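You operate a simulated robot arm through the tools that you are given. There is no shell and no other tool. Be economical: measure what you need, move in short steps, check, and stop when the job is done.

Carry out the task below with a simulated robot arm. There is one attempt and no reset: what you move stays moved.

TASK
Fit the blue gasket and the grey lid on the clamped box.
Fine: gasket first, the lid on top of it; tighten both lid screws; leave the box clamped.

The check looks at the end state, three seconds after you hand in, the way a careful person would. Anything else that was tipped, shoved, dropped, spilled or broken makes it a failure. Lids that push on must go on centred and level and be pressed home; caps that screw on are set level and turned clockwise until they are tight.

THE ROBOT
A 6-joint arm with a fingered hand, fixed in place. Base frame: the origin is at the foot of the arm, x ahead of it, y to its left, z up; the work surface is at about z = 850. Readings come in mm, rad, newtons and seconds.
With the tool pointing down near the work surface it reaches from about 300 to 700 mm from the base axis. Its first joint turns from -2.897 to 2.897 rad. Payload 4 kg.
The tool frame sits at the grasp point between the pads (the TCP): z along the fingers, y along the line on which they close. The tips reach 22 mm beyond it. Largest opening 112 mm; the body of the gripper starts 60 mm behind the TCP. The gripper is a hand of 4 fingers: y runs from the thumb to the fingers, the wrist lies at [0, 0, -218] in the tool frame, and closing takes about 1.5 s.
Orientation is that of the tool frame in the base frame, as a unit quaternion [x, y, z, w]. With the fingers straight down and closing along the base's y, the tool's x points along the base's -x, its y along +y and its z along -z.

THE INTERFACE
- The arm moves only by the tool apply_moves. Its argument "series" is a list of rows, each a list of 7 numbers: the turn, a rotation vector about the tool's x, y, z in rad, then the shift along the tool's x, y, z in m, then the gripper command, from -1 (fully open) to 1 (shut), values between in proportion. In form: [[ax, ay, az, tx, ty, tz, fingers], ...]. A call has 1 to 10 rows; each row shifts and turns the commanded pose from where the row before left it, along the tool's axes as they then stand. A row lasts 0.2 s, in which the tool goes at most 50 mm and 0.15 rad; a call with a longer step from one row to the next is refused whole, and so is a gripper value outside its range. Where a pose cannot be reached the arm comes as near as it can. A force on the tool above 40 N (or 10 N above the force at the start of the call, whichever is more), or a blocked arm, ends the call early, and 0.2 s more pass. The fingers move at their own pace (about 45 mm/s each) and stop on an object; they squeeze with about 25 N. The grip force told is the motor's: it shows also when the fingers shut on nothing. Time passes only in rows, and 0.2 s behind the last, so rows that do not move let the fingers close. The reply holds the time, the measured pose of the TCP, the force on the tool along the base axes, the opening and the grip force, in the units named above and with some noise, with the torque about the TCP (base axes, N m) and any sound that the robot's microphone picked up.
- Cameras (640 x 400 px; columns grow to the right, rows downward): "scene" is fixed at [219.6, 503.1, 1456.3]; the picture's right is [-0.67, -0.74, 0.00], its down [-0.56, 0.51, -0.65] and it looks along [0.48, -0.44, -0.76] (base axes); focal length 282 px, centre (320, 200). "wrist" rides on the gripper at [69, 4, -83] in the tool frame; the picture's right is [-0.06, 1.00, 0.00], its down [-0.77, -0.05, -0.64] and it looks along [-0.64, -0.04, 0.77] (tool axes); focal length 243 px, centre (320, 200). There is no depth. A picture from a camera that has moved, and an enlarged one, comes with that camera's place and axes in the base frame and with its lens. The place of the scene camera against the robot may be out by one fixed shift of up to 12 mm in any direction.
- snapshot(camera): a new picture of that camera. It takes no simulated time.
- hand_shape(shape): the hand has 4 fingers and takes this shape, open, in about a second: jaw (thumb against the fingers, like two jaws); tri (thumb and two fingers); tip (a fingertip pinch); poke (one finger out to press); point (the index stretched); flat (the hand flat); cup (the hand cupped); fist (a fist). The gripper value then closes the fingers along that shape, each until it touches; the sizes above hold for jaw. It gives what a move gives, with no picture.
- zoom(camera, box): a new picture of the part [left, top, right, bottom] of that camera's present view, enlarged. It takes no simulated time.
- finish_job(): hands the job in; it is judged then, once.

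Go step by step. Nothing tells you positions but the pictures and the camera data: compare them with the known pose of the tool, close in by small moves and look again before you grip or let go. The budget is 120 turns and 68 pictures, counting those below and the enlarged ones. Unless the task says otherwise, let go and move clear before handing in.

The tools are called after "Emit:" as name(argument=value, ...) on one line, values as JSON. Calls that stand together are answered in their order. apply_moves: Moves the arm, as the interface text tells. Its arguments: {"type":"object","properties":{"series":{"type":"array","items":{"type":"array","items":{"type":"number"}}}},"required":["series"]} The other tools are called the same way: hand_shape (shape) gives the hand a shape; snapshot (camera) takes a picture; zoom (camera, box) takes an enlarged picture of a part of a camera's view; finish_job () hands the job in.

At the start:

```text
t: 0.0
position: [420.2, 40.5, 1155.5]
ee_rot: [0.0, 1.0, 0.0, 0.0]
wrist_force: [0.7, 0.4, 0.2]
ft_torque: [0.0, 0.0, 0.0]
finger_gap: 111.9
finger_force: 0.2
shape: jaw
```

scene: 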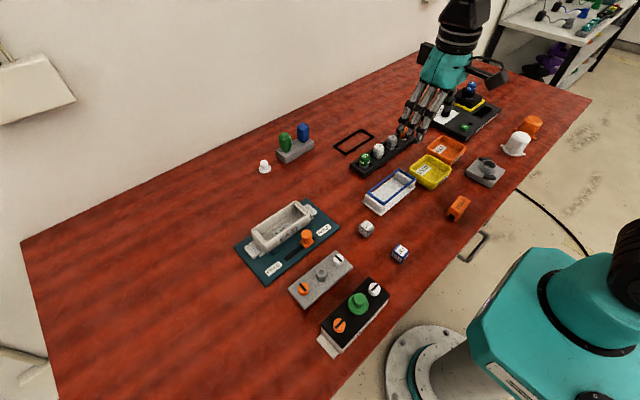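
wrist: 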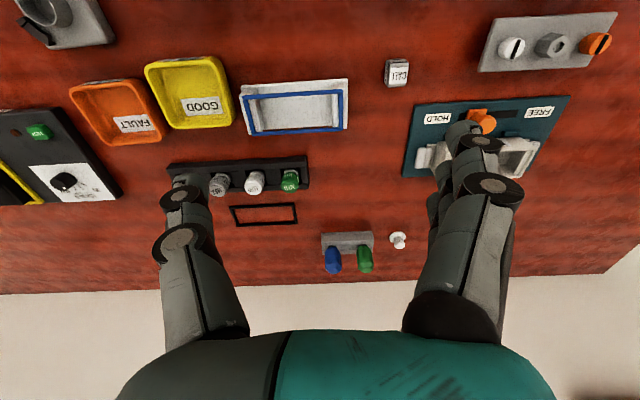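

I see a box in a teal fixture (HOLD/FREE), a blue frame, a black frame and plates with screws. I'll zoom in to identify them.

Emit:
zoom(camera="scene", box=[220, 180, 400, 360])

Emit:
zoom(camera="scene", box=[320, 80, 560, 230])

Emit:
zoom(camera="wrist", box=[380, 0, 640, 190])

Emit:
zoom(camera="wrist", box=[140, 50, 400, 240])

```text
2.22 times, centred on (310, 270) of scene
camera zoom: at [219.6, 503.1, 1456.3], right [-0.67, -0.74, 0.0], down [-0.56, 0.51, -0.65], along [0.48, -0.44, -0.76], focal length 627 px, centre (342, 44)
```

zoom: 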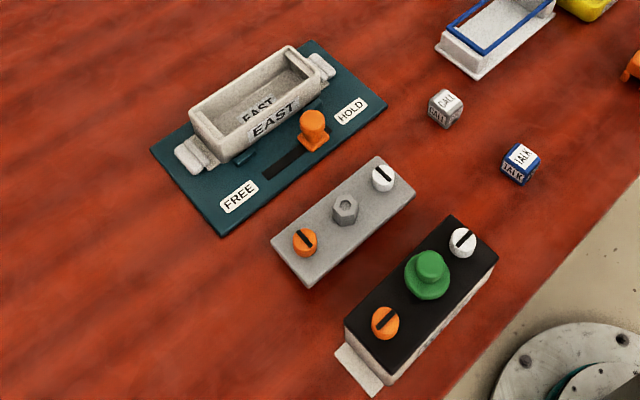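

```text
2.67 times, centred on (440, 155) of scene
camera zoom: at [219.6, 503.1, 1456.3], right [-0.67, -0.74, 0.0], down [-0.56, 0.51, -0.65], along [0.48, -0.44, -0.76], focal length 752 px, centre (0, 320)
```

zoom: 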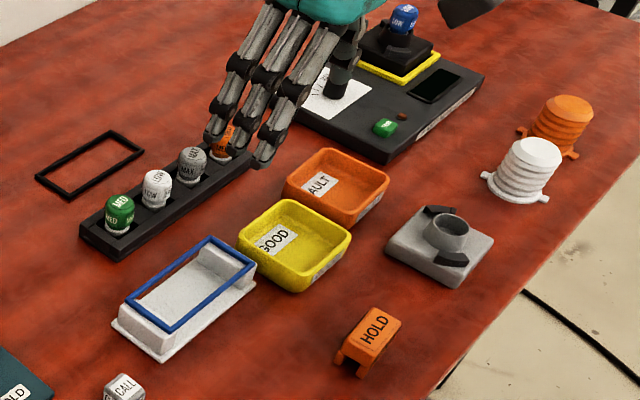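

```text
2.11 times, centred on (510, 95) of wrist
camera zoom: at [349.4, 43.4, 1237.8], right [0.06, 1.0, 0.0], down [0.77, -0.05, 0.64], along [0.64, -0.04, -0.77], focal length 511 px, centre (-80, 421)
```

zoom: 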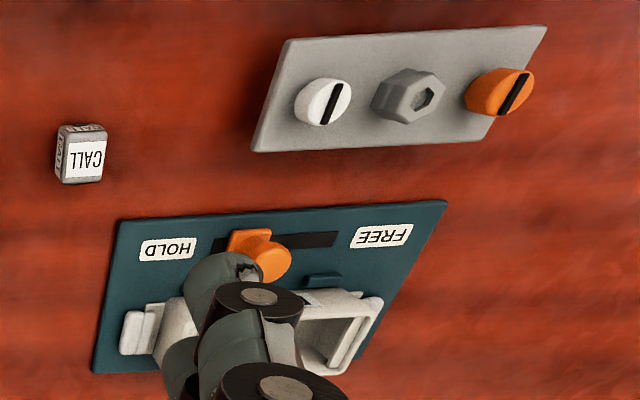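

```text
2.11 times, centred on (270, 145) of wrist
camera zoom: at [349.4, 43.4, 1237.8], right [0.06, 1.0, 0.0], down [0.77, -0.05, 0.64], along [0.64, -0.04, -0.77], focal length 511 px, centre (425, 316)
```

zoom: 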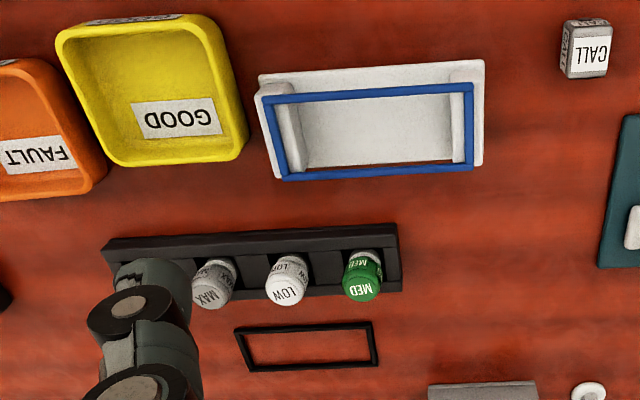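

The gasket looks to be near (478, 0), the lid near (414, 336) and the box near (575, 300). I'll move above the box for a closer look.

Emit:
apply_moves(series=[[0, 0, 0, -0.0083, 0.037, 0.0197, -1], [0, 0, 0, -0.0083, 0.037, 0.0197, -1], [0, 0, 0, -0.0083, 0.037, 0.0197, -1], [0, 0, 0, -0.0083, 0.037, 0.0197, -1], [0, 0, 0, -0.0083, 0.037, 0.0197, -1], [0, 0, 0, -0.0083, 0.037, 0.0197, -1], [0, 0, 0, -0.0083, 0.037, 0.0197, -1]])

Emit:
snapshot(camera="wrist")

```text
t: 1.6
position: [478.9, 298.7, 1016.4]
ee_rot: [0.0, 1.0, 0.0, -0.001]
wrist_force: [0.6, 0.0, 0.8]
ft_torque: [-0.04, 0.0, -0.04]
finger_gap: 111.8
finger_force: 0.0
shape: jaw
```

```text
61 pictures are left
camera wrist: at [408.2, 302.2, 1099.2], right [0.06, 1.0, 0.0], down [0.76, -0.05, 0.64], along [0.64, -0.04, -0.77], focal length 243 px, centre (320, 200)
```

wrist: 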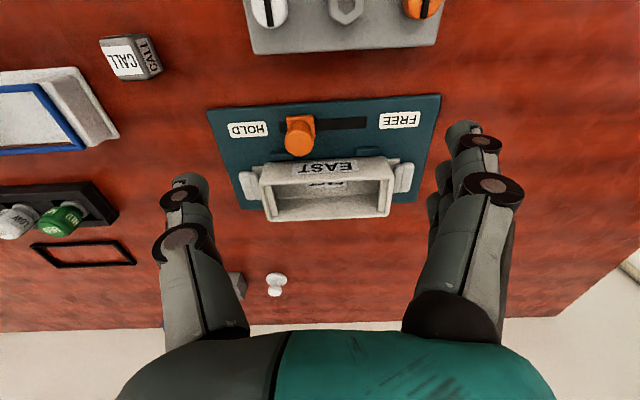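

The box sits in the fixture with the lever at HOLD. I'll zoom in on the details.

Emit:
zoom(camera="wrist", box=[200, 80, 450, 240])

```text
2.50 times, centred on (325, 160) of wrist
camera zoom: at [408.2, 302.2, 1099.2], right [0.06, 1.0, 0.0], down [0.76, -0.05, 0.64], along [0.64, -0.04, -0.77], focal length 606 px, centre (308, 300)
```

zoom: 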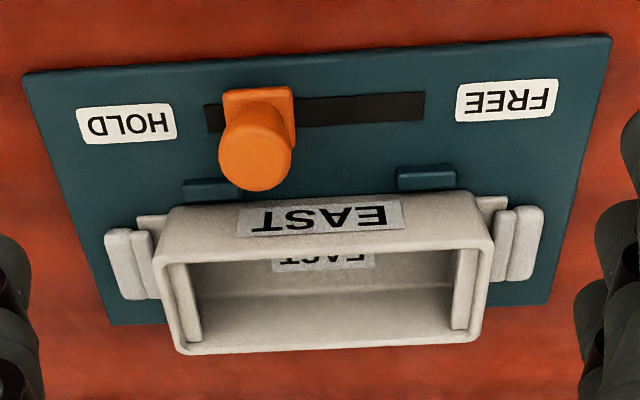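

The box rim is at about z = 895, centred near (580, 300), and measures about 140 × 58 mm. Next I'll move toward the gasket, turning the hand 90° so the thumb is on the near side.

Emit:
apply_moves(series=[[0, 0, 0, 0, -0.042, 0, -1], [0, 0, 0, 0, -0.042, 0, -1], [0, 0, 0, 0, -0.042, 0, -1], [0, 0, 0, 0, -0.042, 0, -1], [0, 0, 0, 0, -0.042, 0, -1], [0, 0, 0.1428, 0, 0, 0, -1], [0, 0, 0.1428, 0, 0, 0, -1], [0, 0, 0.1428, 0, 0, 0, -1], [0, 0, 0.1428, 0, 0, 0, -1]])

Emit:
apply_moves(series=[[0, 0, 0.1428, 0, 0, 0, -1], [0, 0, 0.1428, 0, 0, 0, -1], [0, 0, 0.1428, 0, 0, 0, -1], [0, 0, 0.1428, 0, 0, 0, -1], [0, 0, 0.1428, 0, 0, 0, -1], [0, 0, 0.1428, 0, 0, 0, -1], [0, 0, 0.1428, 0, 0, 0, -1]])

Emit:
snapshot(camera="wrist")

```text
t: 3.6
position: [478.6, 89.2, 1017.0]
ee_rot: [0.283, 0.959, 0.001, 0.001]
wrist_force: [0.4, 0.5, 0.4]
ft_torque: [0.07, -0.01, 0.03]
finger_gap: 111.9
finger_force: 0.0
shape: jaw
```

```text
t: 5.2
position: [476.7, 89.2, 1017.7]
ee_rot: [0.707, 0.707, -0.001, 0.0]
wrist_force: [0.2, 0.1, -0.2]
ft_torque: [-0.01, 0.0, 0.0]
finger_gap: 111.9
finger_force: 0.1
shape: jaw
```

```text
59 pictures are left
camera wrist: at [481.4, 157.3, 1099.8], right [1.0, -0.07, 0.0], down [-0.05, -0.77, 0.64], along [-0.04, -0.64, -0.77], focal length 243 px, centre (320, 200)
```

wrist: 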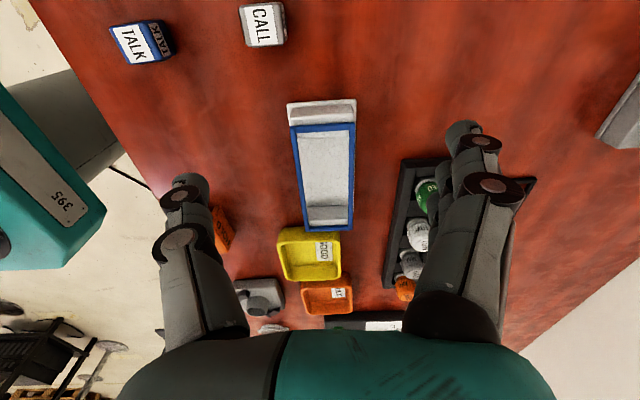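

Now a closer view of the gasket for position, with the vial rack to its right.

Emit:
zoom(camera="wrist", box=[220, 90, 460, 240])

```text
2.67 times, centred on (340, 165) of wrist
camera zoom: at [481.4, 157.3, 1099.8], right [1.0, -0.07, 0.0], down [-0.05, -0.77, 0.64], along [-0.04, -0.64, -0.77], focal length 647 px, centre (267, 293)
```

zoom: 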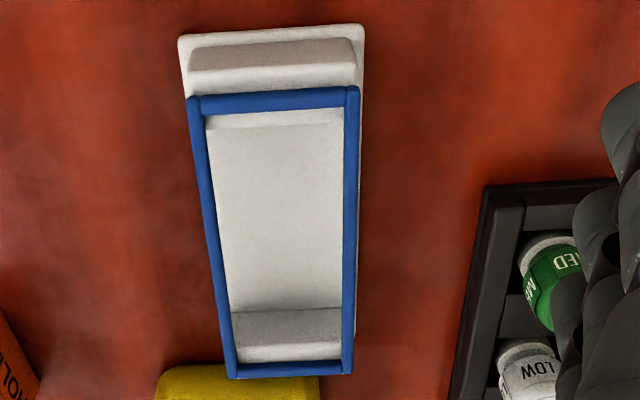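

The gasket is centred at about (478, 0) with its top at roughly z = 887. I'll come over it with the fingers partly closed, then descend in part.

Emit:
apply_moves(series=[[0, 0, 0, -0.045, 0.0013, 0, -0.5], [0, 0, 0, -0.0447, 0, 0, -0.5], [0, 0, 0, 0, 0, 0.03, -0.5], [0, 0, 0, 0, 0, 0.03, -0.5], [0, 0, 0, 0, 0, 0.03, -0.5]])

Emit:
zoom(camera="scene", box=[330, 130, 450, 230])

Emit:
snapshot(camera="wrist")

```text
t: 6.4
position: [479.2, -1.1, 926.9]
ee_rot: [0.707, 0.707, 0.001, 0.0]
wrist_force: [0.2, -1.3, 0.5]
ft_torque: [-0.03, -0.01, -0.01]
finger_gap: 84.6
finger_force: 0.1
shape: jaw
```

```text
4.00 times, centred on (390, 180) of scene
camera zoom: at [219.6, 503.1, 1456.3], right [-0.67, -0.74, 0.0], down [-0.56, 0.51, -0.65], along [0.48, -0.44, -0.76], focal length 1128 px, centre (40, 280)
```

zoom: 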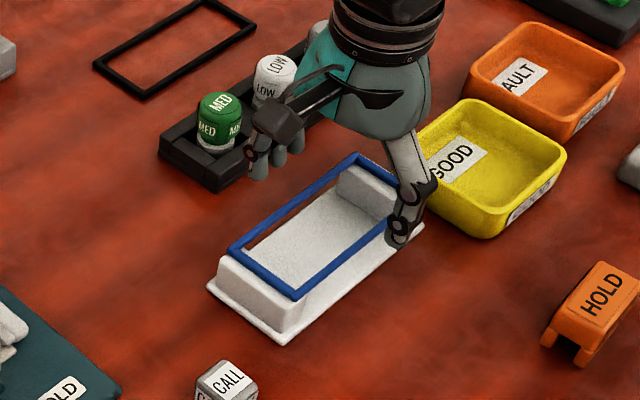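

```text
56 pictures are left
camera wrist: at [482.3, 67.3, 1010.1], right [1.0, -0.06, 0.0], down [-0.05, -0.77, 0.64], along [-0.04, -0.64, -0.77], focal length 243 px, centre (320, 200)
```

wrist: 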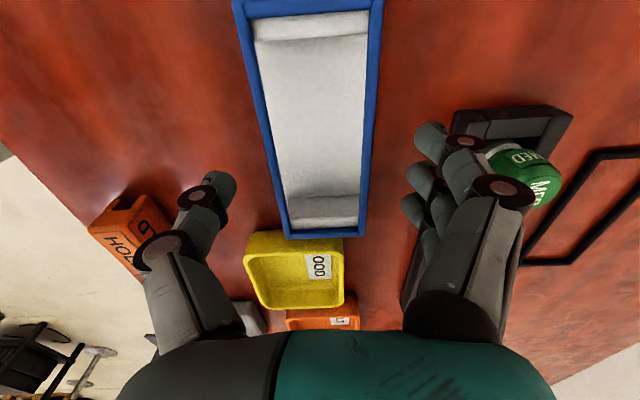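

The fingers straddle the gasket in x and it is centred near 479. I'll narrow the opening slightly, lower to tips at z ≈ 878 and look.

Emit:
apply_moves(series=[[0, 0, 0, 0, 0, 0, -0.34], [0, 0, 0, 0, 0, 0.013, -0.34], [0, 0, 0, 0, 0, 0.013, -0.34]])

Emit:
zoom(camera="scene", box=[350, 130, 430, 210])

Emit:
zoom(camera="wrist", box=[140, 80, 580, 340])

```text
t: 7.2
position: [478.3, -0.8, 900.7]
ee_rot: [0.707, 0.707, 0.0, 0.0]
wrist_force: [0.3, -0.3, 0.4]
ft_torque: [-0.01, 0.01, 0.01]
finger_gap: 75.6
finger_force: 0.1
shape: jaw
```

```text
5.00 times, centred on (390, 170) of scene
camera zoom: at [219.6, 503.1, 1456.3], right [-0.67, -0.74, 0.0], down [-0.56, 0.51, -0.65], along [0.48, -0.44, -0.76], focal length 1410 px, centre (-30, 350)
```

zoom: 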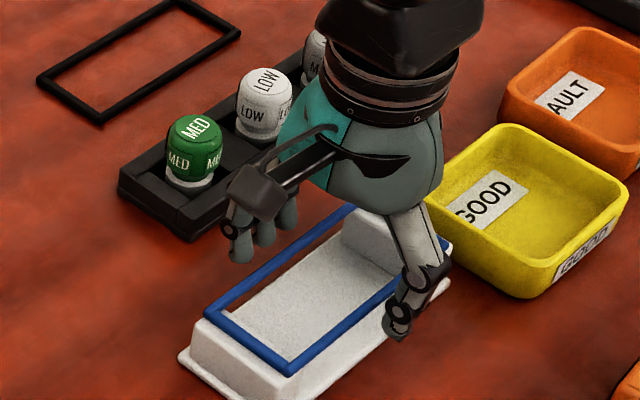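

```text
1.45 times, centred on (360, 210) of wrist
camera zoom: at [482.8, 67.5, 984.2], right [1.0, -0.06, 0.0], down [-0.05, -0.77, 0.64], along [-0.04, -0.64, -0.77], focal length 353 px, centre (262, 186)
```

zoom: 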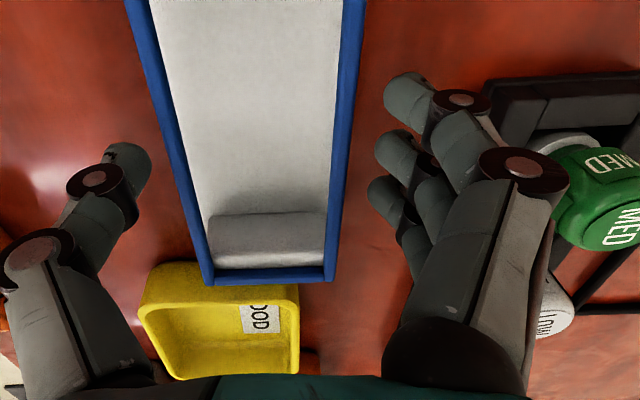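

Tips straddle the gasket mid-length with clearance. Closing gently.

Emit:
apply_moves(series=[[0, 0, 0, 0, 0, 0, 0.1], [0, 0, 0, 0, 0, 0, 0.1], [0, 0, 0, 0, 0, 0, 0.1], [0, 0, 0, 0, 0, 0, 0.1], [0, 0, 0, 0, 0, 0, 0.1]])

Emit:
zoom(camera="scene", box=[350, 130, 430, 210])

```text
t: 8.4
position: [480.0, -1.2, 901.4]
ee_rot: [0.707, 0.707, -0.001, -0.001]
wrist_force: [0.6, -0.9, -0.7]
ft_torque: [-0.03, -0.02, -0.05]
finger_gap: 54.3
finger_force: 25.1
shape: jaw
```

```text
5.00 times, centred on (390, 170) of scene
camera zoom: at [219.6, 503.1, 1456.3], right [-0.67, -0.74, 0.0], down [-0.56, 0.51, -0.65], along [0.48, -0.44, -0.76], focal length 1410 px, centre (-30, 350)
```

zoom: 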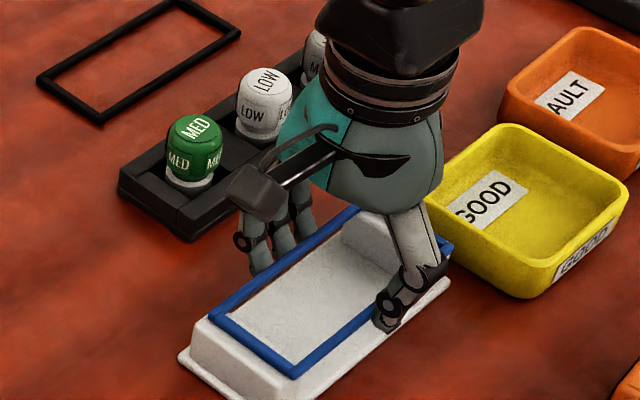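

It grips at 54 mm with 25 N. Lifting straight up.

Emit:
apply_moves(series=[[0, 0, 0, 0, 0, -0.01, 0.1], [0, 0, 0, 0, 0, -0.02, 0.1], [0, 0, 0, 0, 0, -0.03, 0.1], [0, 0, 0, 0, 0, -0.03, 0.1]])

Emit:
snapshot(camera="wrist")

Emit:
zoom(camera="scene", box=[330, 100, 450, 210])

```text
t: 9.4
position: [479.5, -1.6, 991.1]
ee_rot: [0.707, 0.707, 0.0, 0.0]
wrist_force: [1.1, -0.3, -0.6]
ft_torque: [0.0, -0.02, -0.02]
finger_gap: 54.0
finger_force: 25.4
shape: jaw
```

```text
52 pictures are left
camera wrist: at [483.1, 66.6, 1074.0], right [1.0, -0.06, 0.0], down [-0.05, -0.77, 0.64], along [-0.04, -0.64, -0.77], focal length 243 px, centre (320, 200)
```

wrist: 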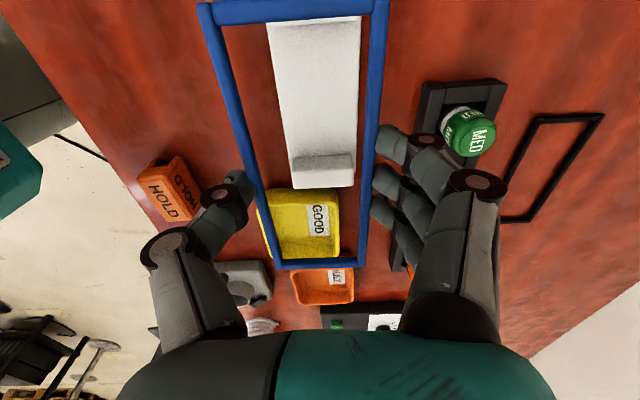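

```text
3.64 times, centred on (390, 155) of scene
camera zoom: at [219.6, 503.1, 1456.3], right [-0.67, -0.74, 0.0], down [-0.56, 0.51, -0.65], along [0.48, -0.44, -0.76], focal length 1025 px, centre (66, 364)
```

zoom: 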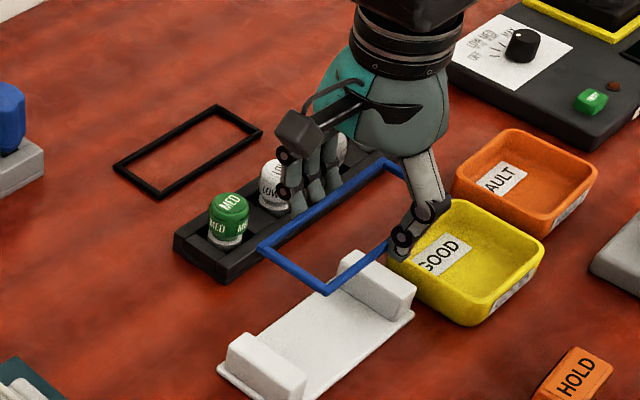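

The gasket is held level. Carrying it at height over to the box.

Emit:
apply_moves(series=[[0, 0, 0, 0.0377, 0.0126, 0, 0.1], [0, 0, 0, 0.0377, 0.0126, 0, 0.1], [0, 0, 0, 0.0377, 0.0126, 0, 0.1], [0, 0, 0, 0.0377, 0.0126, 0, 0.1], [0, 0, 0, 0.0377, 0.0126, 0, 0.1], [0, 0, 0, 0.0377, 0.0126, 0, 0.1], [0, 0, 0, 0.0377, 0.0126, 0, 0.1], [0, 0, 0, 0.0377, 0.0126, 0, 0.1]])

Emit:
apply_moves(series=[[0, 0, 0, 0, 0, 0.025, 0.1], [0, 0, 0, 0, 0, 0.02, 0.1], [0, 0, 0, 0, 0, 0, 0.1]])

Emit:
snapshot(camera="wrist")

Emit:
zoom(camera="scene", box=[220, 150, 350, 290])

```text
t: 11.2
position: [580.2, 300.3, 991.3]
ee_rot: [0.707, 0.707, 0.0, 0.0]
wrist_force: [0.7, -0.7, 0.1]
ft_torque: [0.02, 0.0, 0.01]
finger_gap: 53.7
finger_force: 25.4
shape: jaw
```

```text
t: 12.0
position: [579.2, 300.3, 946.8]
ee_rot: [0.707, 0.708, -0.001, 0.0]
wrist_force: [-0.5, -0.5, -0.4]
ft_torque: [0.0, -0.01, 0.01]
finger_gap: 54.0
finger_force: 25.0
shape: jaw
```

```text
50 pictures are left
camera wrist: at [583.6, 368.5, 1028.9], right [1.0, -0.06, 0.0], down [-0.05, -0.77, 0.64], along [-0.04, -0.64, -0.77], focal length 243 px, centre (320, 200)
```

wrist: 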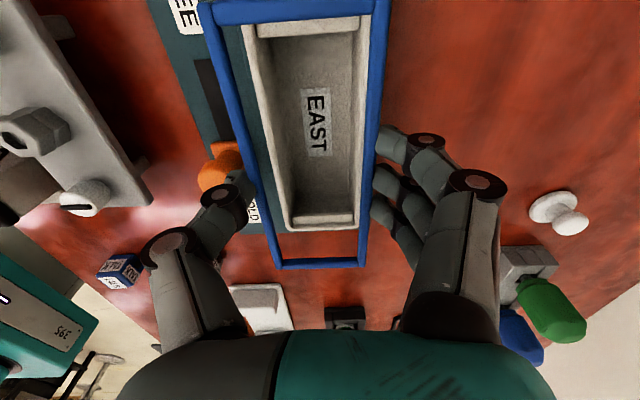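

```text
2.86 times, centred on (285, 220) of scene
camera zoom: at [219.6, 503.1, 1456.3], right [-0.67, -0.74, 0.0], down [-0.56, 0.51, -0.65], along [0.48, -0.44, -0.76], focal length 806 px, centre (420, 143)
```

zoom: 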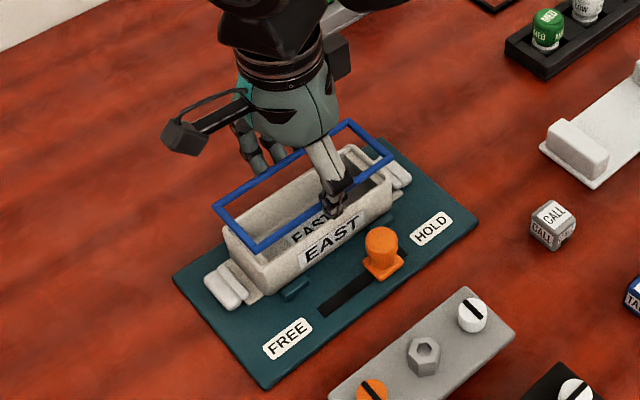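

The gasket hovers above the box, nearly aligned. I'll descend to a few mm above the rim and re-check alignment.

Emit:
apply_moves(series=[[0, 0, 0, 0, 0.0015, 0.013, 0.1], [0, 0, 0, 0, 0, 0.013, 0.1], [0, 0, 0, 0, 0, 0, 0.1]])

Emit:
snapshot(camera="wrist")

Emit:
zoom(camera="scene", box=[230, 170, 340, 280])

```text
t: 12.8
position: [581.3, 301.6, 919.9]
ee_rot: [0.706, 0.708, 0.0, 0.0]
wrist_force: [-0.3, -0.4, -0.2]
ft_torque: [0.01, -0.02, -0.04]
finger_gap: 54.0
finger_force: 25.0
shape: jaw
```

```text
48 pictures are left
camera wrist: at [585.3, 368.8, 1002.6], right [1.0, -0.06, 0.0], down [-0.05, -0.77, 0.64], along [-0.04, -0.64, -0.77], focal length 243 px, centre (320, 200)
```

wrist: 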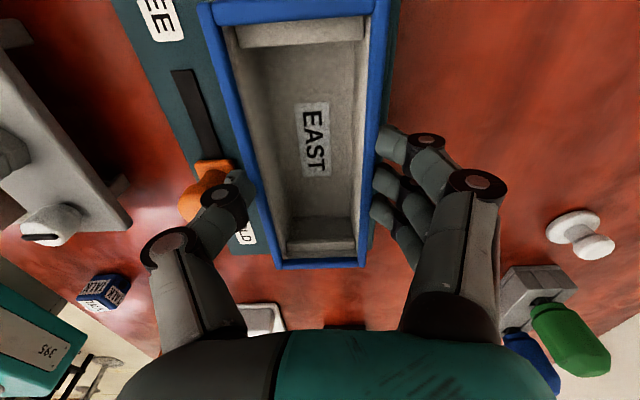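

```text
3.64 times, centred on (285, 225) of scene
camera zoom: at [219.6, 503.1, 1456.3], right [-0.67, -0.74, 0.0], down [-0.56, 0.51, -0.65], along [0.48, -0.44, -0.76], focal length 1025 px, centre (447, 109)
```

zoom: 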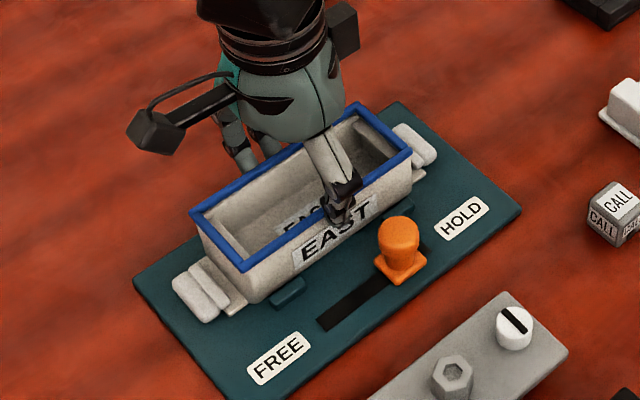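

Very close now. Zooming to check edge alignment.

Emit:
zoom(camera="wrist", box=[240, 170, 400, 280])

Emit:
zoom(camera="wrist", box=[190, 0, 410, 110])

```text
3.64 times, centred on (320, 225) of wrist
camera zoom: at [585.3, 368.8, 1002.6], right [1.0, -0.06, 0.0], down [-0.05, -0.77, 0.64], along [-0.04, -0.64, -0.77], focal length 882 px, centre (320, 109)
```

zoom: 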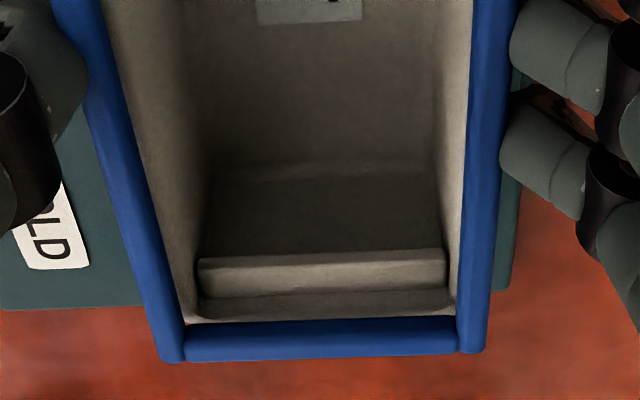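

```text
2.91 times, centred on (300, 55) of wrist
camera zoom: at [585.3, 368.8, 1002.6], right [1.0, -0.06, 0.0], down [-0.05, -0.77, 0.64], along [-0.04, -0.64, -0.77], focal length 706 px, centre (378, 622)
```

zoom: 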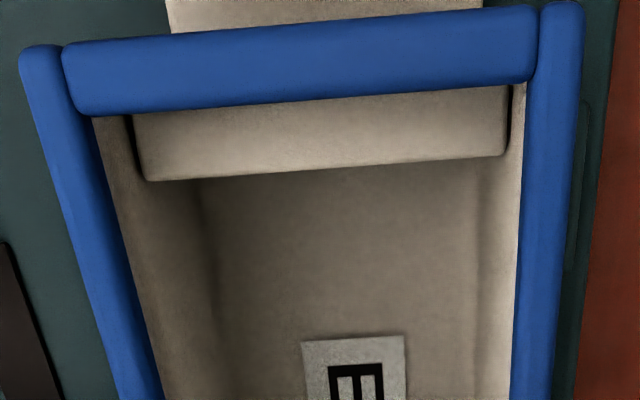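

Emit:
zoom(camera="scene", box=[275, 210, 325, 250])

Emit:
zoom(camera="scene", box=[275, 195, 350, 255])

```text
10.00 times, centred on (300, 230) of scene
camera zoom: at [219.6, 503.1, 1456.3], right [-0.67, -0.74, 0.0], down [-0.56, 0.51, -0.65], along [0.48, -0.44, -0.76], focal length 2820 px, centre (520, -100)
```

zoom: 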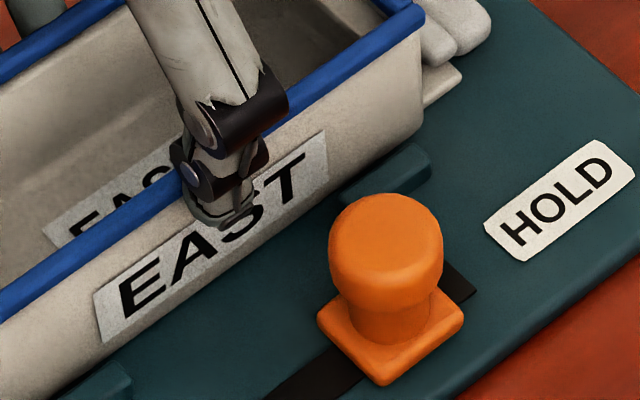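

```text
6.67 times, centred on (312, 225) of scene
camera zoom: at [219.6, 503.1, 1456.3], right [-0.67, -0.74, 0.0], down [-0.56, 0.51, -0.65], along [0.48, -0.44, -0.76], focal length 1880 px, centre (370, 33)
```

zoom: 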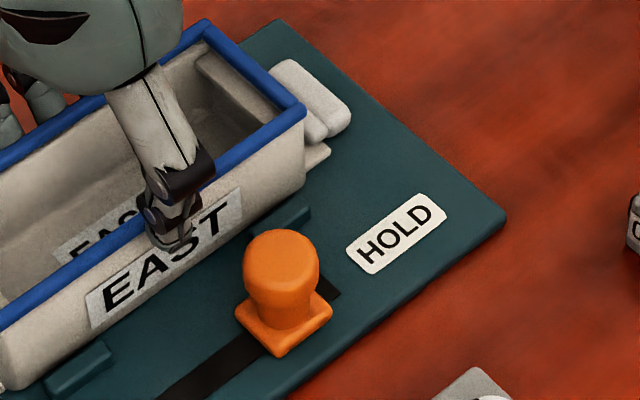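

Alignment looks good at the visible corner. Lowering in small steps until contact.

Emit:
apply_moves(series=[[0, 0, 0, 0, 0, 0.002, 0.1], [0, 0, 0, 0, 0, 0.002, 0.1], [0, 0, 0, 0, 0, 0, 0.1]])

Emit:
apply_moves(series=[[0, 0, 0, 0, 0, 0.002, 0.1], [0, 0, 0, 0, 0, 0, 0.1]])

Emit:
zoom(camera="scene", box=[235, 180, 345, 270])

```text
t: 13.6
position: [580.1, 301.3, 916.3]
ee_rot: [0.707, 0.707, 0.0, 0.0]
wrist_force: [0.0, 0.3, 3.2]
ft_torque: [-0.01, 0.02, 0.03]
finger_gap: 53.9
finger_force: 24.8
shape: jaw
```

```text
t: 14.2
position: [580.5, 300.4, 915.6]
ee_rot: [0.708, 0.706, 0.002, 0.0]
wrist_force: [0.1, -0.8, 15.0]
ft_torque: [-0.01, 0.13, 0.03]
finger_gap: 53.6
finger_force: 24.6
shape: jaw
```

```text
4.44 times, centred on (290, 225) of scene
camera zoom: at [219.6, 503.1, 1456.3], right [-0.67, -0.74, 0.0], down [-0.56, 0.51, -0.65], along [0.48, -0.44, -0.76], focal length 1253 px, centre (453, 89)
```

zoom: 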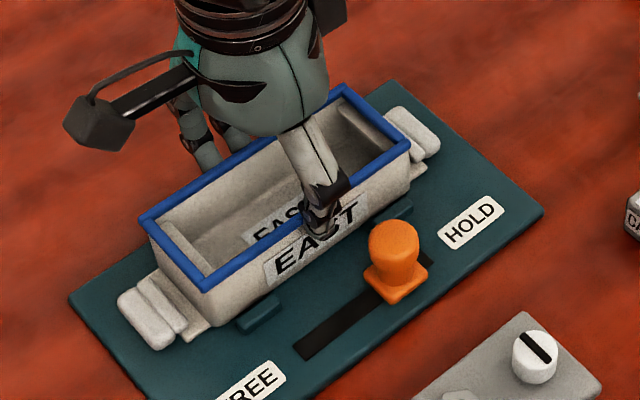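

Contact at 15 N. I'll check both corners closely before letting go.

Emit:
zoom(camera="scene", box=[255, 215, 305, 255])

Emit:
zoom(camera="wrist", box=[190, 0, 410, 110])

Emit:
zoom(camera="scene", box=[310, 190, 350, 230])

```text
10.00 times, centred on (280, 235) of scene
camera zoom: at [219.6, 503.1, 1456.3], right [-0.67, -0.74, 0.0], down [-0.56, 0.51, -0.65], along [0.48, -0.44, -0.76], focal length 2820 px, centre (720, -150)
```

zoom: 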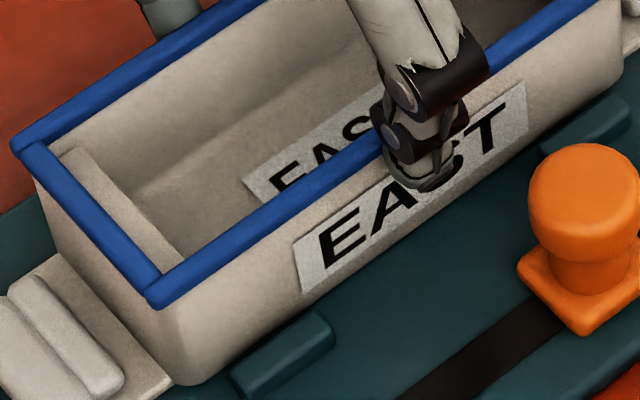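

```text
2.91 times, centred on (300, 55) of wrist
camera zoom: at [585.2, 369.1, 998.3], right [1.0, -0.06, 0.0], down [-0.05, -0.77, 0.64], along [-0.04, -0.64, -0.77], focal length 706 px, centre (378, 622)
```

zoom: 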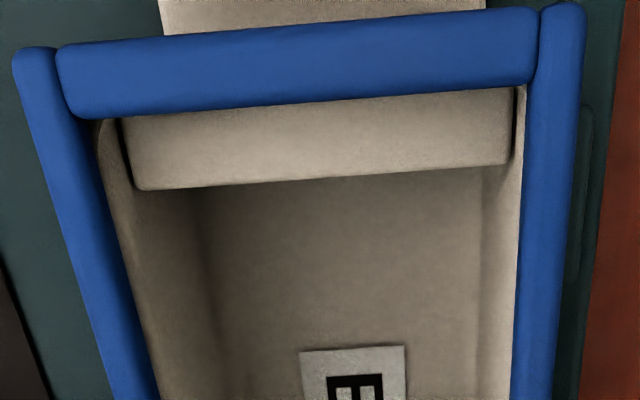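

```text
10.00 times, centred on (330, 210) of scene
camera zoom: at [219.6, 503.1, 1456.3], right [-0.67, -0.74, 0.0], down [-0.56, 0.51, -0.65], along [0.48, -0.44, -0.76], focal length 2820 px, centre (220, 100)
```

zoom: 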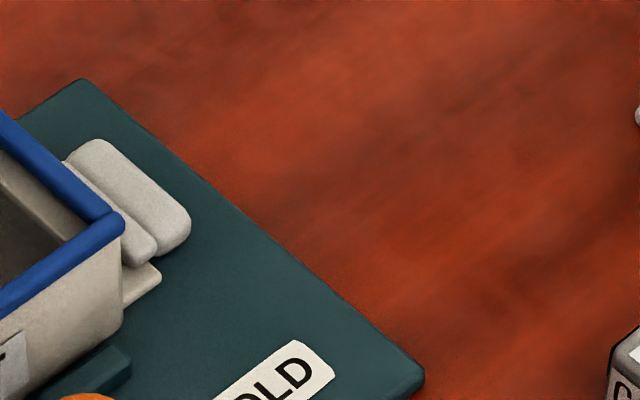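

Seated nearly flush, with about 1 mm more overhang at the +y end. I'll lift slightly, shift -y 1 mm, and set it back down.

Emit:
apply_moves(series=[[0, 0, 0, 0, 0, -0.003, 0.1], [0, 0, 0, -0.0012, 0, 0, 0.1], [0, 0, 0, 0, 0, 0.0025, 0.1], [0, 0, 0, 0, 0, 0, 0.1]])

Emit:
zoom(camera="scene", box=[255, 190, 335, 255])

```text
t: 15.2
position: [580.1, 301.5, 914.7]
ee_rot: [0.707, 0.708, 0.001, 0.001]
wrist_force: [-1.1, 2.3, 13.2]
ft_torque: [0.03, 0.09, 0.0]
finger_gap: 53.8
finger_force: 25.0
shape: jaw
```

```text
6.15 times, centred on (295, 222) of scene
camera zoom: at [219.6, 503.1, 1456.3], right [-0.67, -0.74, 0.0], down [-0.56, 0.51, -0.65], along [0.48, -0.44, -0.76], focal length 1735 px, centre (474, 62)
```

zoom: 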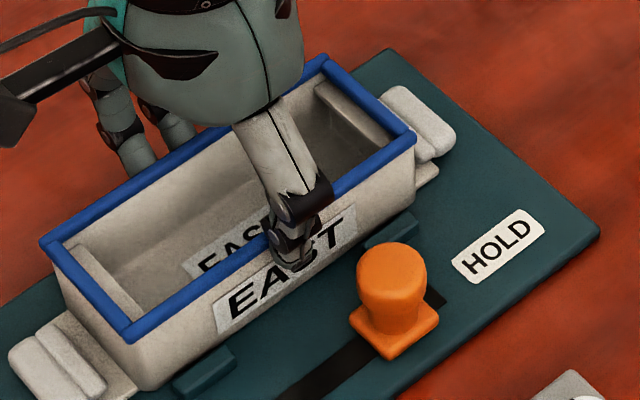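

Flush on all visible sides. I'll release with a small opening and rise.

Emit:
apply_moves(series=[[0, 0, 0, 0, 0, -0.0005, 0.0], [0, 0, 0, 0, 0, 0, -0.25], [0, 0, 0, 0, 0, 0, -0.25], [0, 0, 0, 0, 0, 0, -0.25], [0, 0, 0, 0, 0, -0.015, -0.25], [0, 0, 0, 0, 0, -0.03, -0.25], [0, 0, 0, 0, 0, -0.04, -0.25]])

Emit:
zoom(camera="scene", box=[240, 170, 350, 260])

Emit:
snapshot(camera="wrist")

```text
t: 16.8
position: [581.7, 301.2, 1000.8]
ee_rot: [0.707, 0.707, 0.0, -0.001]
wrist_force: [0.1, 0.0, -0.6]
ft_torque: [0.02, 0.02, -0.05]
finger_gap: 69.7
finger_force: 0.0
shape: jaw
```

```text
4.44 times, centred on (295, 215) of scene
camera zoom: at [219.6, 503.1, 1456.3], right [-0.67, -0.74, 0.0], down [-0.56, 0.51, -0.65], along [0.48, -0.44, -0.76], focal length 1253 px, centre (431, 133)
```

zoom: 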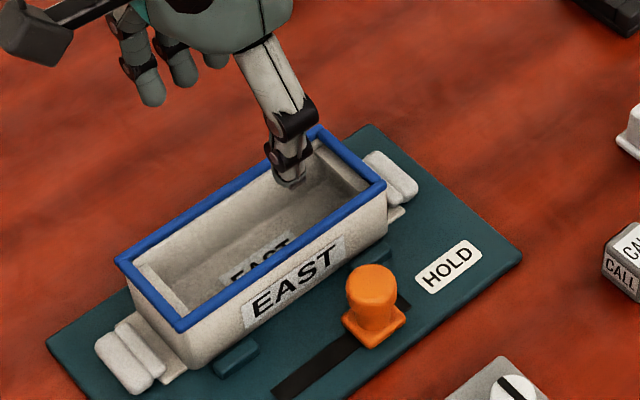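

```text
36 pictures are left
camera wrist: at [585.3, 368.5, 1083.1], right [1.0, -0.06, 0.0], down [-0.05, -0.77, 0.64], along [-0.04, -0.64, -0.77], focal length 243 px, centre (320, 200)
```

wrist: 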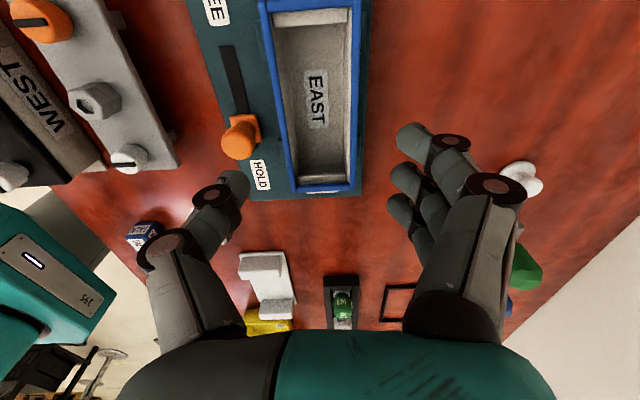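

The gasket sits on the rim. Next I'll go over the lid and look at the knob and screws.

Emit:
apply_moves(series=[[0, 0, 0, 0.0172, -0.042, 0, -0.25], [0, 0, 0, 0.0172, -0.042, 0, -0.25], [0, 0, 0, 0.0172, -0.042, 0, -0.25], [0, 0, 0, 0.0172, -0.042, 0, -0.25]])

Emit:
zoom(camera="wrist", box=[200, 0, 440, 200])

Emit:
zoom(camera="scene", box=[280, 240, 400, 340])

```text
t: 17.8
position: [413.4, 369.5, 1000.3]
ee_rot: [0.708, 0.707, 0.001, 0.0]
wrist_force: [0.3, -0.9, 0.5]
ft_torque: [0.0, 0.02, 0.0]
finger_gap: 69.5
finger_force: 0.1
shape: jaw
```

```text
2.00 times, centred on (320, 100) of wrist
camera zoom: at [416.8, 436.6, 1082.6], right [1.0, -0.06, 0.0], down [-0.05, -0.77, 0.64], along [-0.04, -0.64, -0.77], focal length 485 px, centre (320, 400)
```

zoom: 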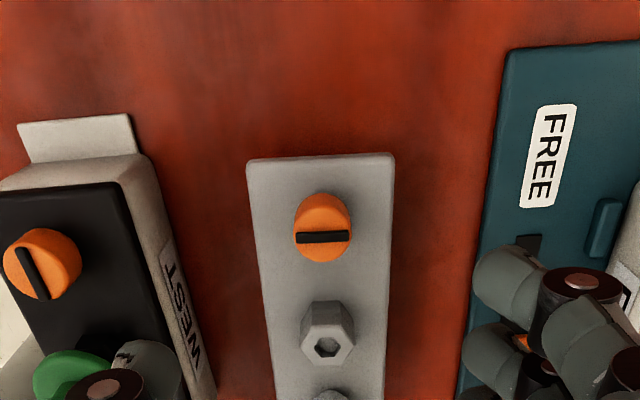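

```text
4.00 times, centred on (340, 290) of scene
camera zoom: at [219.6, 503.1, 1456.3], right [-0.67, -0.74, 0.0], down [-0.56, 0.51, -0.65], along [0.48, -0.44, -0.76], focal length 1128 px, centre (240, -160)
```

zoom: 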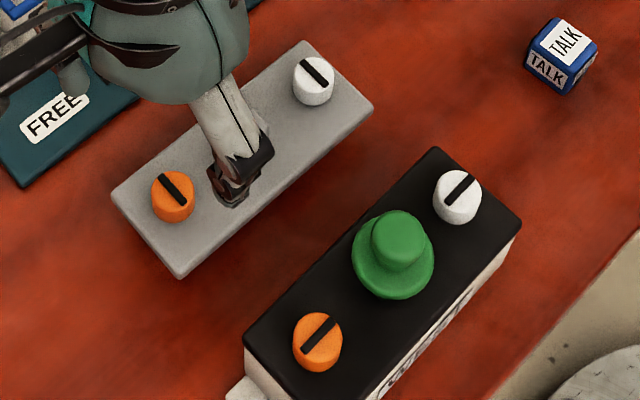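

The lid appears to sit on a low stand (top z ≈ 880), knob near (411, 319). I'll zoom on the hex knob to see how its flats lie.

Emit:
zoom(camera="wrist", box=[260, 130, 400, 250])

```text
3.33 times, centred on (330, 190) of wrist
camera zoom: at [416.8, 436.6, 1082.6], right [1.0, -0.06, 0.0], down [-0.05, -0.77, 0.64], along [-0.04, -0.64, -0.77], focal length 809 px, centre (287, 233)
```

zoom: 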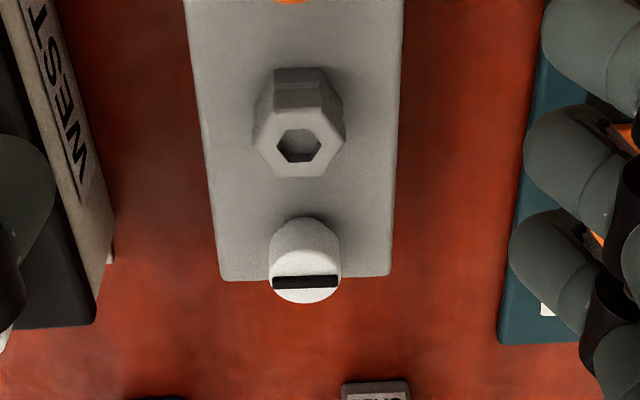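

The hex flats face ±30° from x, so I'll turn the hand back 30° to grip two flats, then come over the knob at (412, 319).

Emit:
apply_moves(series=[[0, 0, -0.1309, 0, 0, 0, 0], [0, 0, -0.1309, 0, 0, 0, 0], [0, 0, -0.1309, 0, 0, 0, 0], [0, 0, -0.1309, 0, 0, 0, 0], [0, 0, 0, -0.0215, -0.013, 0, 0], [0, 0, 0, -0.0215, -0.013, 0, 0], [0, 0, 0, 0, 0, 0.03, 0], [0, 0, 0, 0, 0, 0.02, 0]])

Emit:
snapshot(camera="wrist")

Emit:
zoom(camera="scene", box=[280, 230, 380, 320])

```text
t: 19.6
position: [412.4, 319.9, 948.7]
ee_rot: [0.499, 0.866, 0.0, 0.001]
wrist_force: [0.3, -0.4, -0.4]
ft_torque: [0.04, -0.01, 0.0]
finger_gap: 56.8
finger_force: 0.1
shape: jaw
```

```text
32 pictures are left
camera wrist: at [380.3, 379.4, 1032.0], right [0.9, 0.44, 0.0], down [0.34, -0.69, 0.64], along [0.28, -0.58, -0.77], focal length 243 px, centre (320, 200)
```

wrist: 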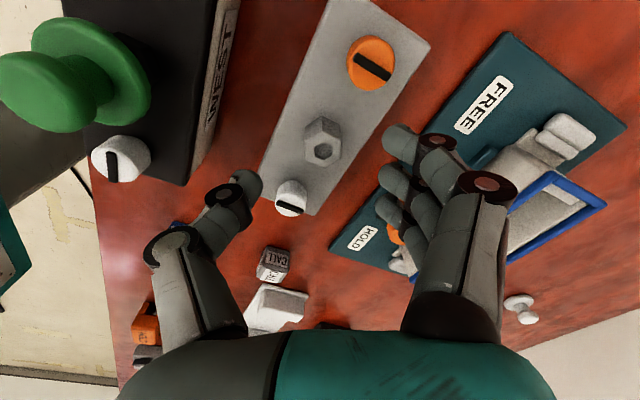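

```text
4.44 times, centred on (330, 275) of scene
camera zoom: at [219.6, 503.1, 1456.3], right [-0.67, -0.74, 0.0], down [-0.56, 0.51, -0.65], along [0.48, -0.44, -0.76], focal length 1253 px, centre (276, -133)
```

zoom: 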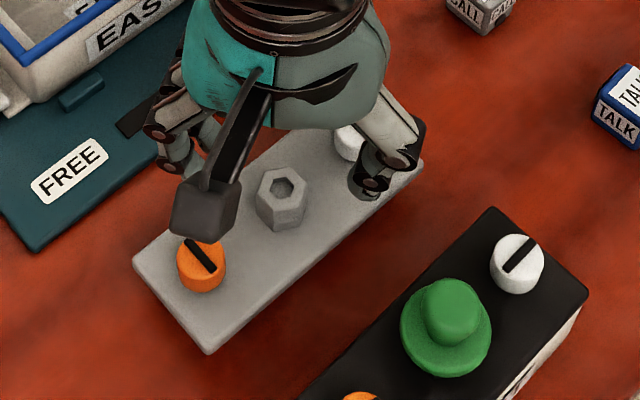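

The knob is under the TCP to within about 1 mm. Descending with the tips to just above the lid plate.

Emit:
apply_moves(series=[[0, 0, 0, 0, -0.0015, 0.015, 0], [0, 0, 0, 0, 0, 0.015, 0], [0, 0, 0, 0, 0, 0.008, 0], [0, 0, 0, 0, 0, 0.003, 0], [0, 0, 0, 0, 0, 0, 0]])

Emit:
snapshot(camera="wrist")

Emit:
zoom(camera="scene", box=[280, 230, 380, 320])

```text
t: 20.8
position: [411.2, 318.6, 908.1]
ee_rot: [0.5, 0.866, 0.0, 0.0]
wrist_force: [0.9, -0.2, 1.1]
ft_torque: [0.0, -0.04, 0.02]
finger_gap: 56.8
finger_force: 0.1
shape: jaw
```

```text
30 pictures are left
camera wrist: at [378.9, 378.6, 991.4], right [0.9, 0.44, 0.0], down [0.34, -0.69, 0.64], along [0.28, -0.58, -0.77], focal length 243 px, centre (320, 200)
```

wrist: 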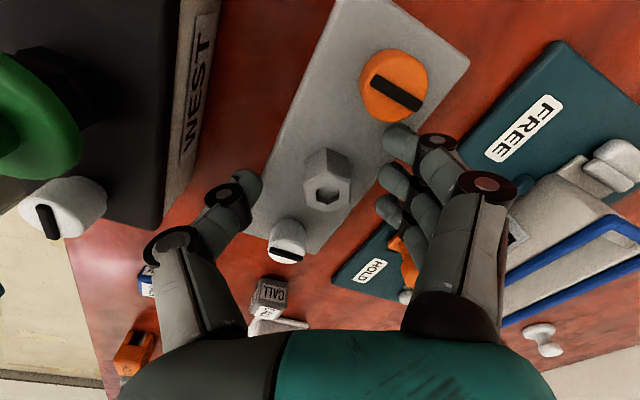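

```text
4.44 times, centred on (330, 275) of scene
camera zoom: at [219.6, 503.1, 1456.3], right [-0.67, -0.74, 0.0], down [-0.56, 0.51, -0.65], along [0.48, -0.44, -0.76], focal length 1253 px, centre (276, -133)
```

zoom: 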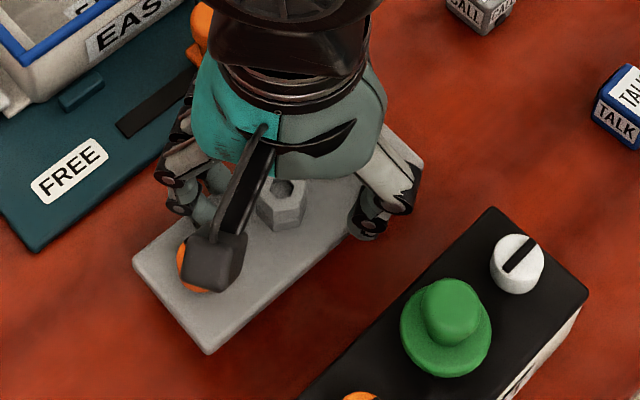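

Centring by 3 mm toward the fingers, then closing on the flats.

Emit:
apply_moves(series=[[0, 0, 0, 0, 0.003, 0, 0.1], [0, 0, 0, 0, 0, 0, 0.4], [0, 0, 0, 0, 0, 0, 0.7], [0, 0, 0, 0, 0, 0, 0.7], [0, 0, 0, 0, 0, 0, 0.7], [0, 0, 0, 0, 0, 0, 0.7]])

Emit:
snapshot(camera="wrist")

```text
t: 22.2
position: [413.4, 318.5, 910.5]
ee_rot: [0.5, 0.866, 0.001, 0.001]
wrist_force: [-0.7, -1.3, 4.2]
ft_torque: [0.04, -0.11, -0.03]
finger_gap: 4.9
finger_force: 25.0
shape: jaw
```

```text
28 pictures are left
camera wrist: at [382.0, 380.1, 992.1], right [0.9, 0.44, 0.0], down [0.34, -0.69, 0.64], along [0.29, -0.58, -0.77], focal length 243 px, centre (320, 200)
```

wrist: 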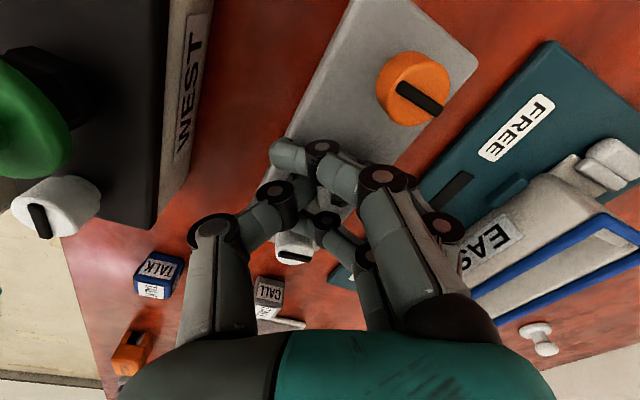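

The fingers have closed around the knob, with the side fingers curling past it. Lifting a little to test.

Emit:
apply_moves(series=[[0, 0, 0, 0, 0, -0.005, 0.7], [0, 0, 0, 0, 0, -0.01, 0.7], [0, 0, 0, 0, 0, -0.01, 0.7], [0, 0, 0, 0, 0, 0, 0.7]])

Emit:
zoom(camera="scene", box=[270, 210, 390, 320])

Emit:
snapshot(camera="wrist")

```text
t: 23.2
position: [414.2, 320.2, 934.6]
ee_rot: [0.5, 0.866, 0.0, 0.0]
wrist_force: [-0.4, -0.2, -0.9]
ft_torque: [0.01, -0.01, 0.02]
finger_gap: 3.8
finger_force: 25.6
shape: jaw
```

```text
3.64 times, centred on (330, 265) of scene
camera zoom: at [219.6, 503.1, 1456.3], right [-0.67, -0.74, 0.0], down [-0.56, 0.51, -0.65], along [0.48, -0.44, -0.76], focal length 1025 px, centre (284, -36)
```

zoom: 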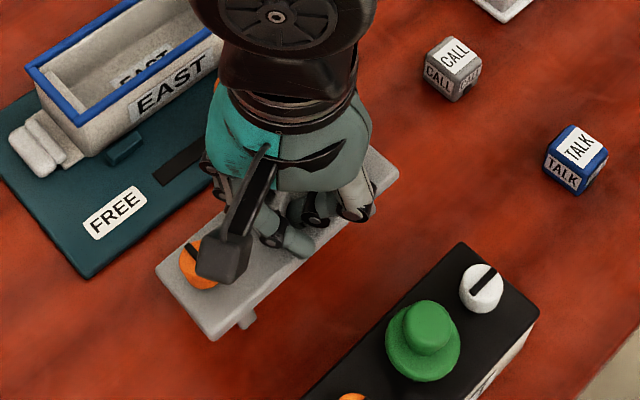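

```text
26 pictures are left
camera wrist: at [382.1, 379.8, 1017.1], right [0.9, 0.44, 0.0], down [0.34, -0.69, 0.64], along [0.28, -0.58, -0.77], focal length 243 px, centre (320, 200)
```

wrist: 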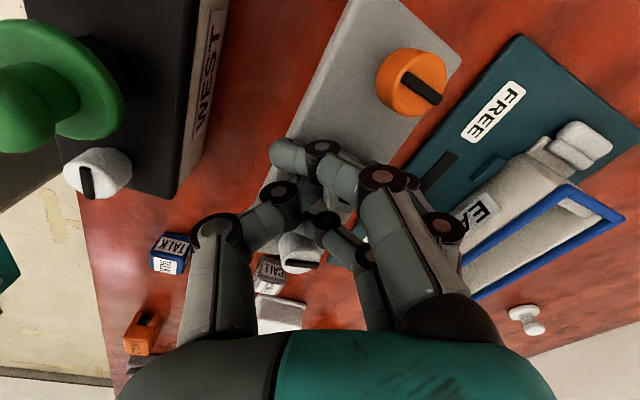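

The lid is held; its screws protrude below as pins. Lifting more and carrying it above the box.

Emit:
apply_moves(series=[[0, 0, 0, 0, 0, -0.025, 0.7], [0, 0, 0, 0, 0, -0.025, 0.7], [0, 0, 0, -0.02, 0.0268, 0, 0.7], [0, 0, 0, -0.02, 0.0268, 0, 0.7], [0, 0, 0, -0.02, 0.0268, 0, 0.7], [0, 0, 0, -0.02, 0.0268, 0, 0.7], [0, 0, 0, -0.02, 0.0268, 0, 0.7], [0, 0, 0, 0, 0, 0, 0.7]])

Emit:
snapshot(camera="wrist")

Emit:
zoom(camera="scene", box=[230, 150, 350, 260])

```text
t: 25.0
position: [580.2, 298.9, 985.0]
ee_rot: [0.499, 0.866, 0.0, 0.0]
wrist_force: [0.1, 0.0, -1.7]
ft_torque: [0.03, -0.02, -0.04]
finger_gap: 4.1
finger_force: 24.9
shape: jaw
```

```text
25 pictures are left
camera wrist: at [548.8, 360.5, 1067.9], right [0.9, 0.44, 0.0], down [0.34, -0.69, 0.64], along [0.28, -0.58, -0.77], focal length 243 px, centre (320, 200)
```

wrist: 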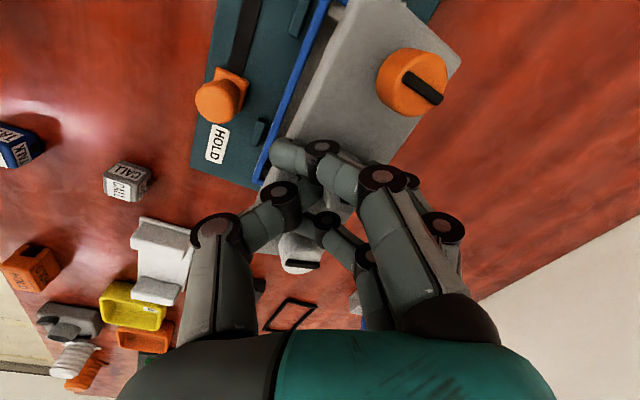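

```text
3.64 times, centred on (290, 205) of scene
camera zoom: at [219.6, 503.1, 1456.3], right [-0.67, -0.74, 0.0], down [-0.56, 0.51, -0.65], along [0.48, -0.44, -0.76], focal length 1025 px, centre (429, 182)
```

zoom: 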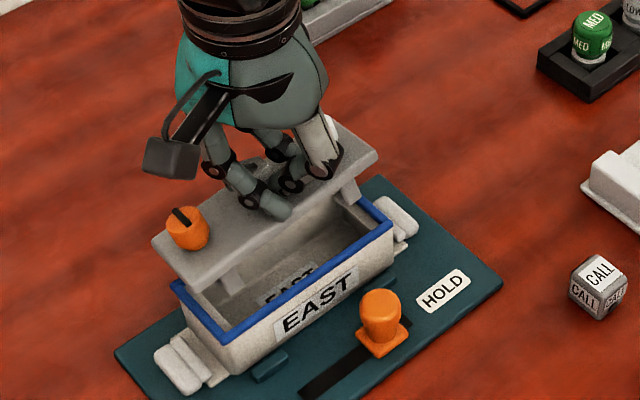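

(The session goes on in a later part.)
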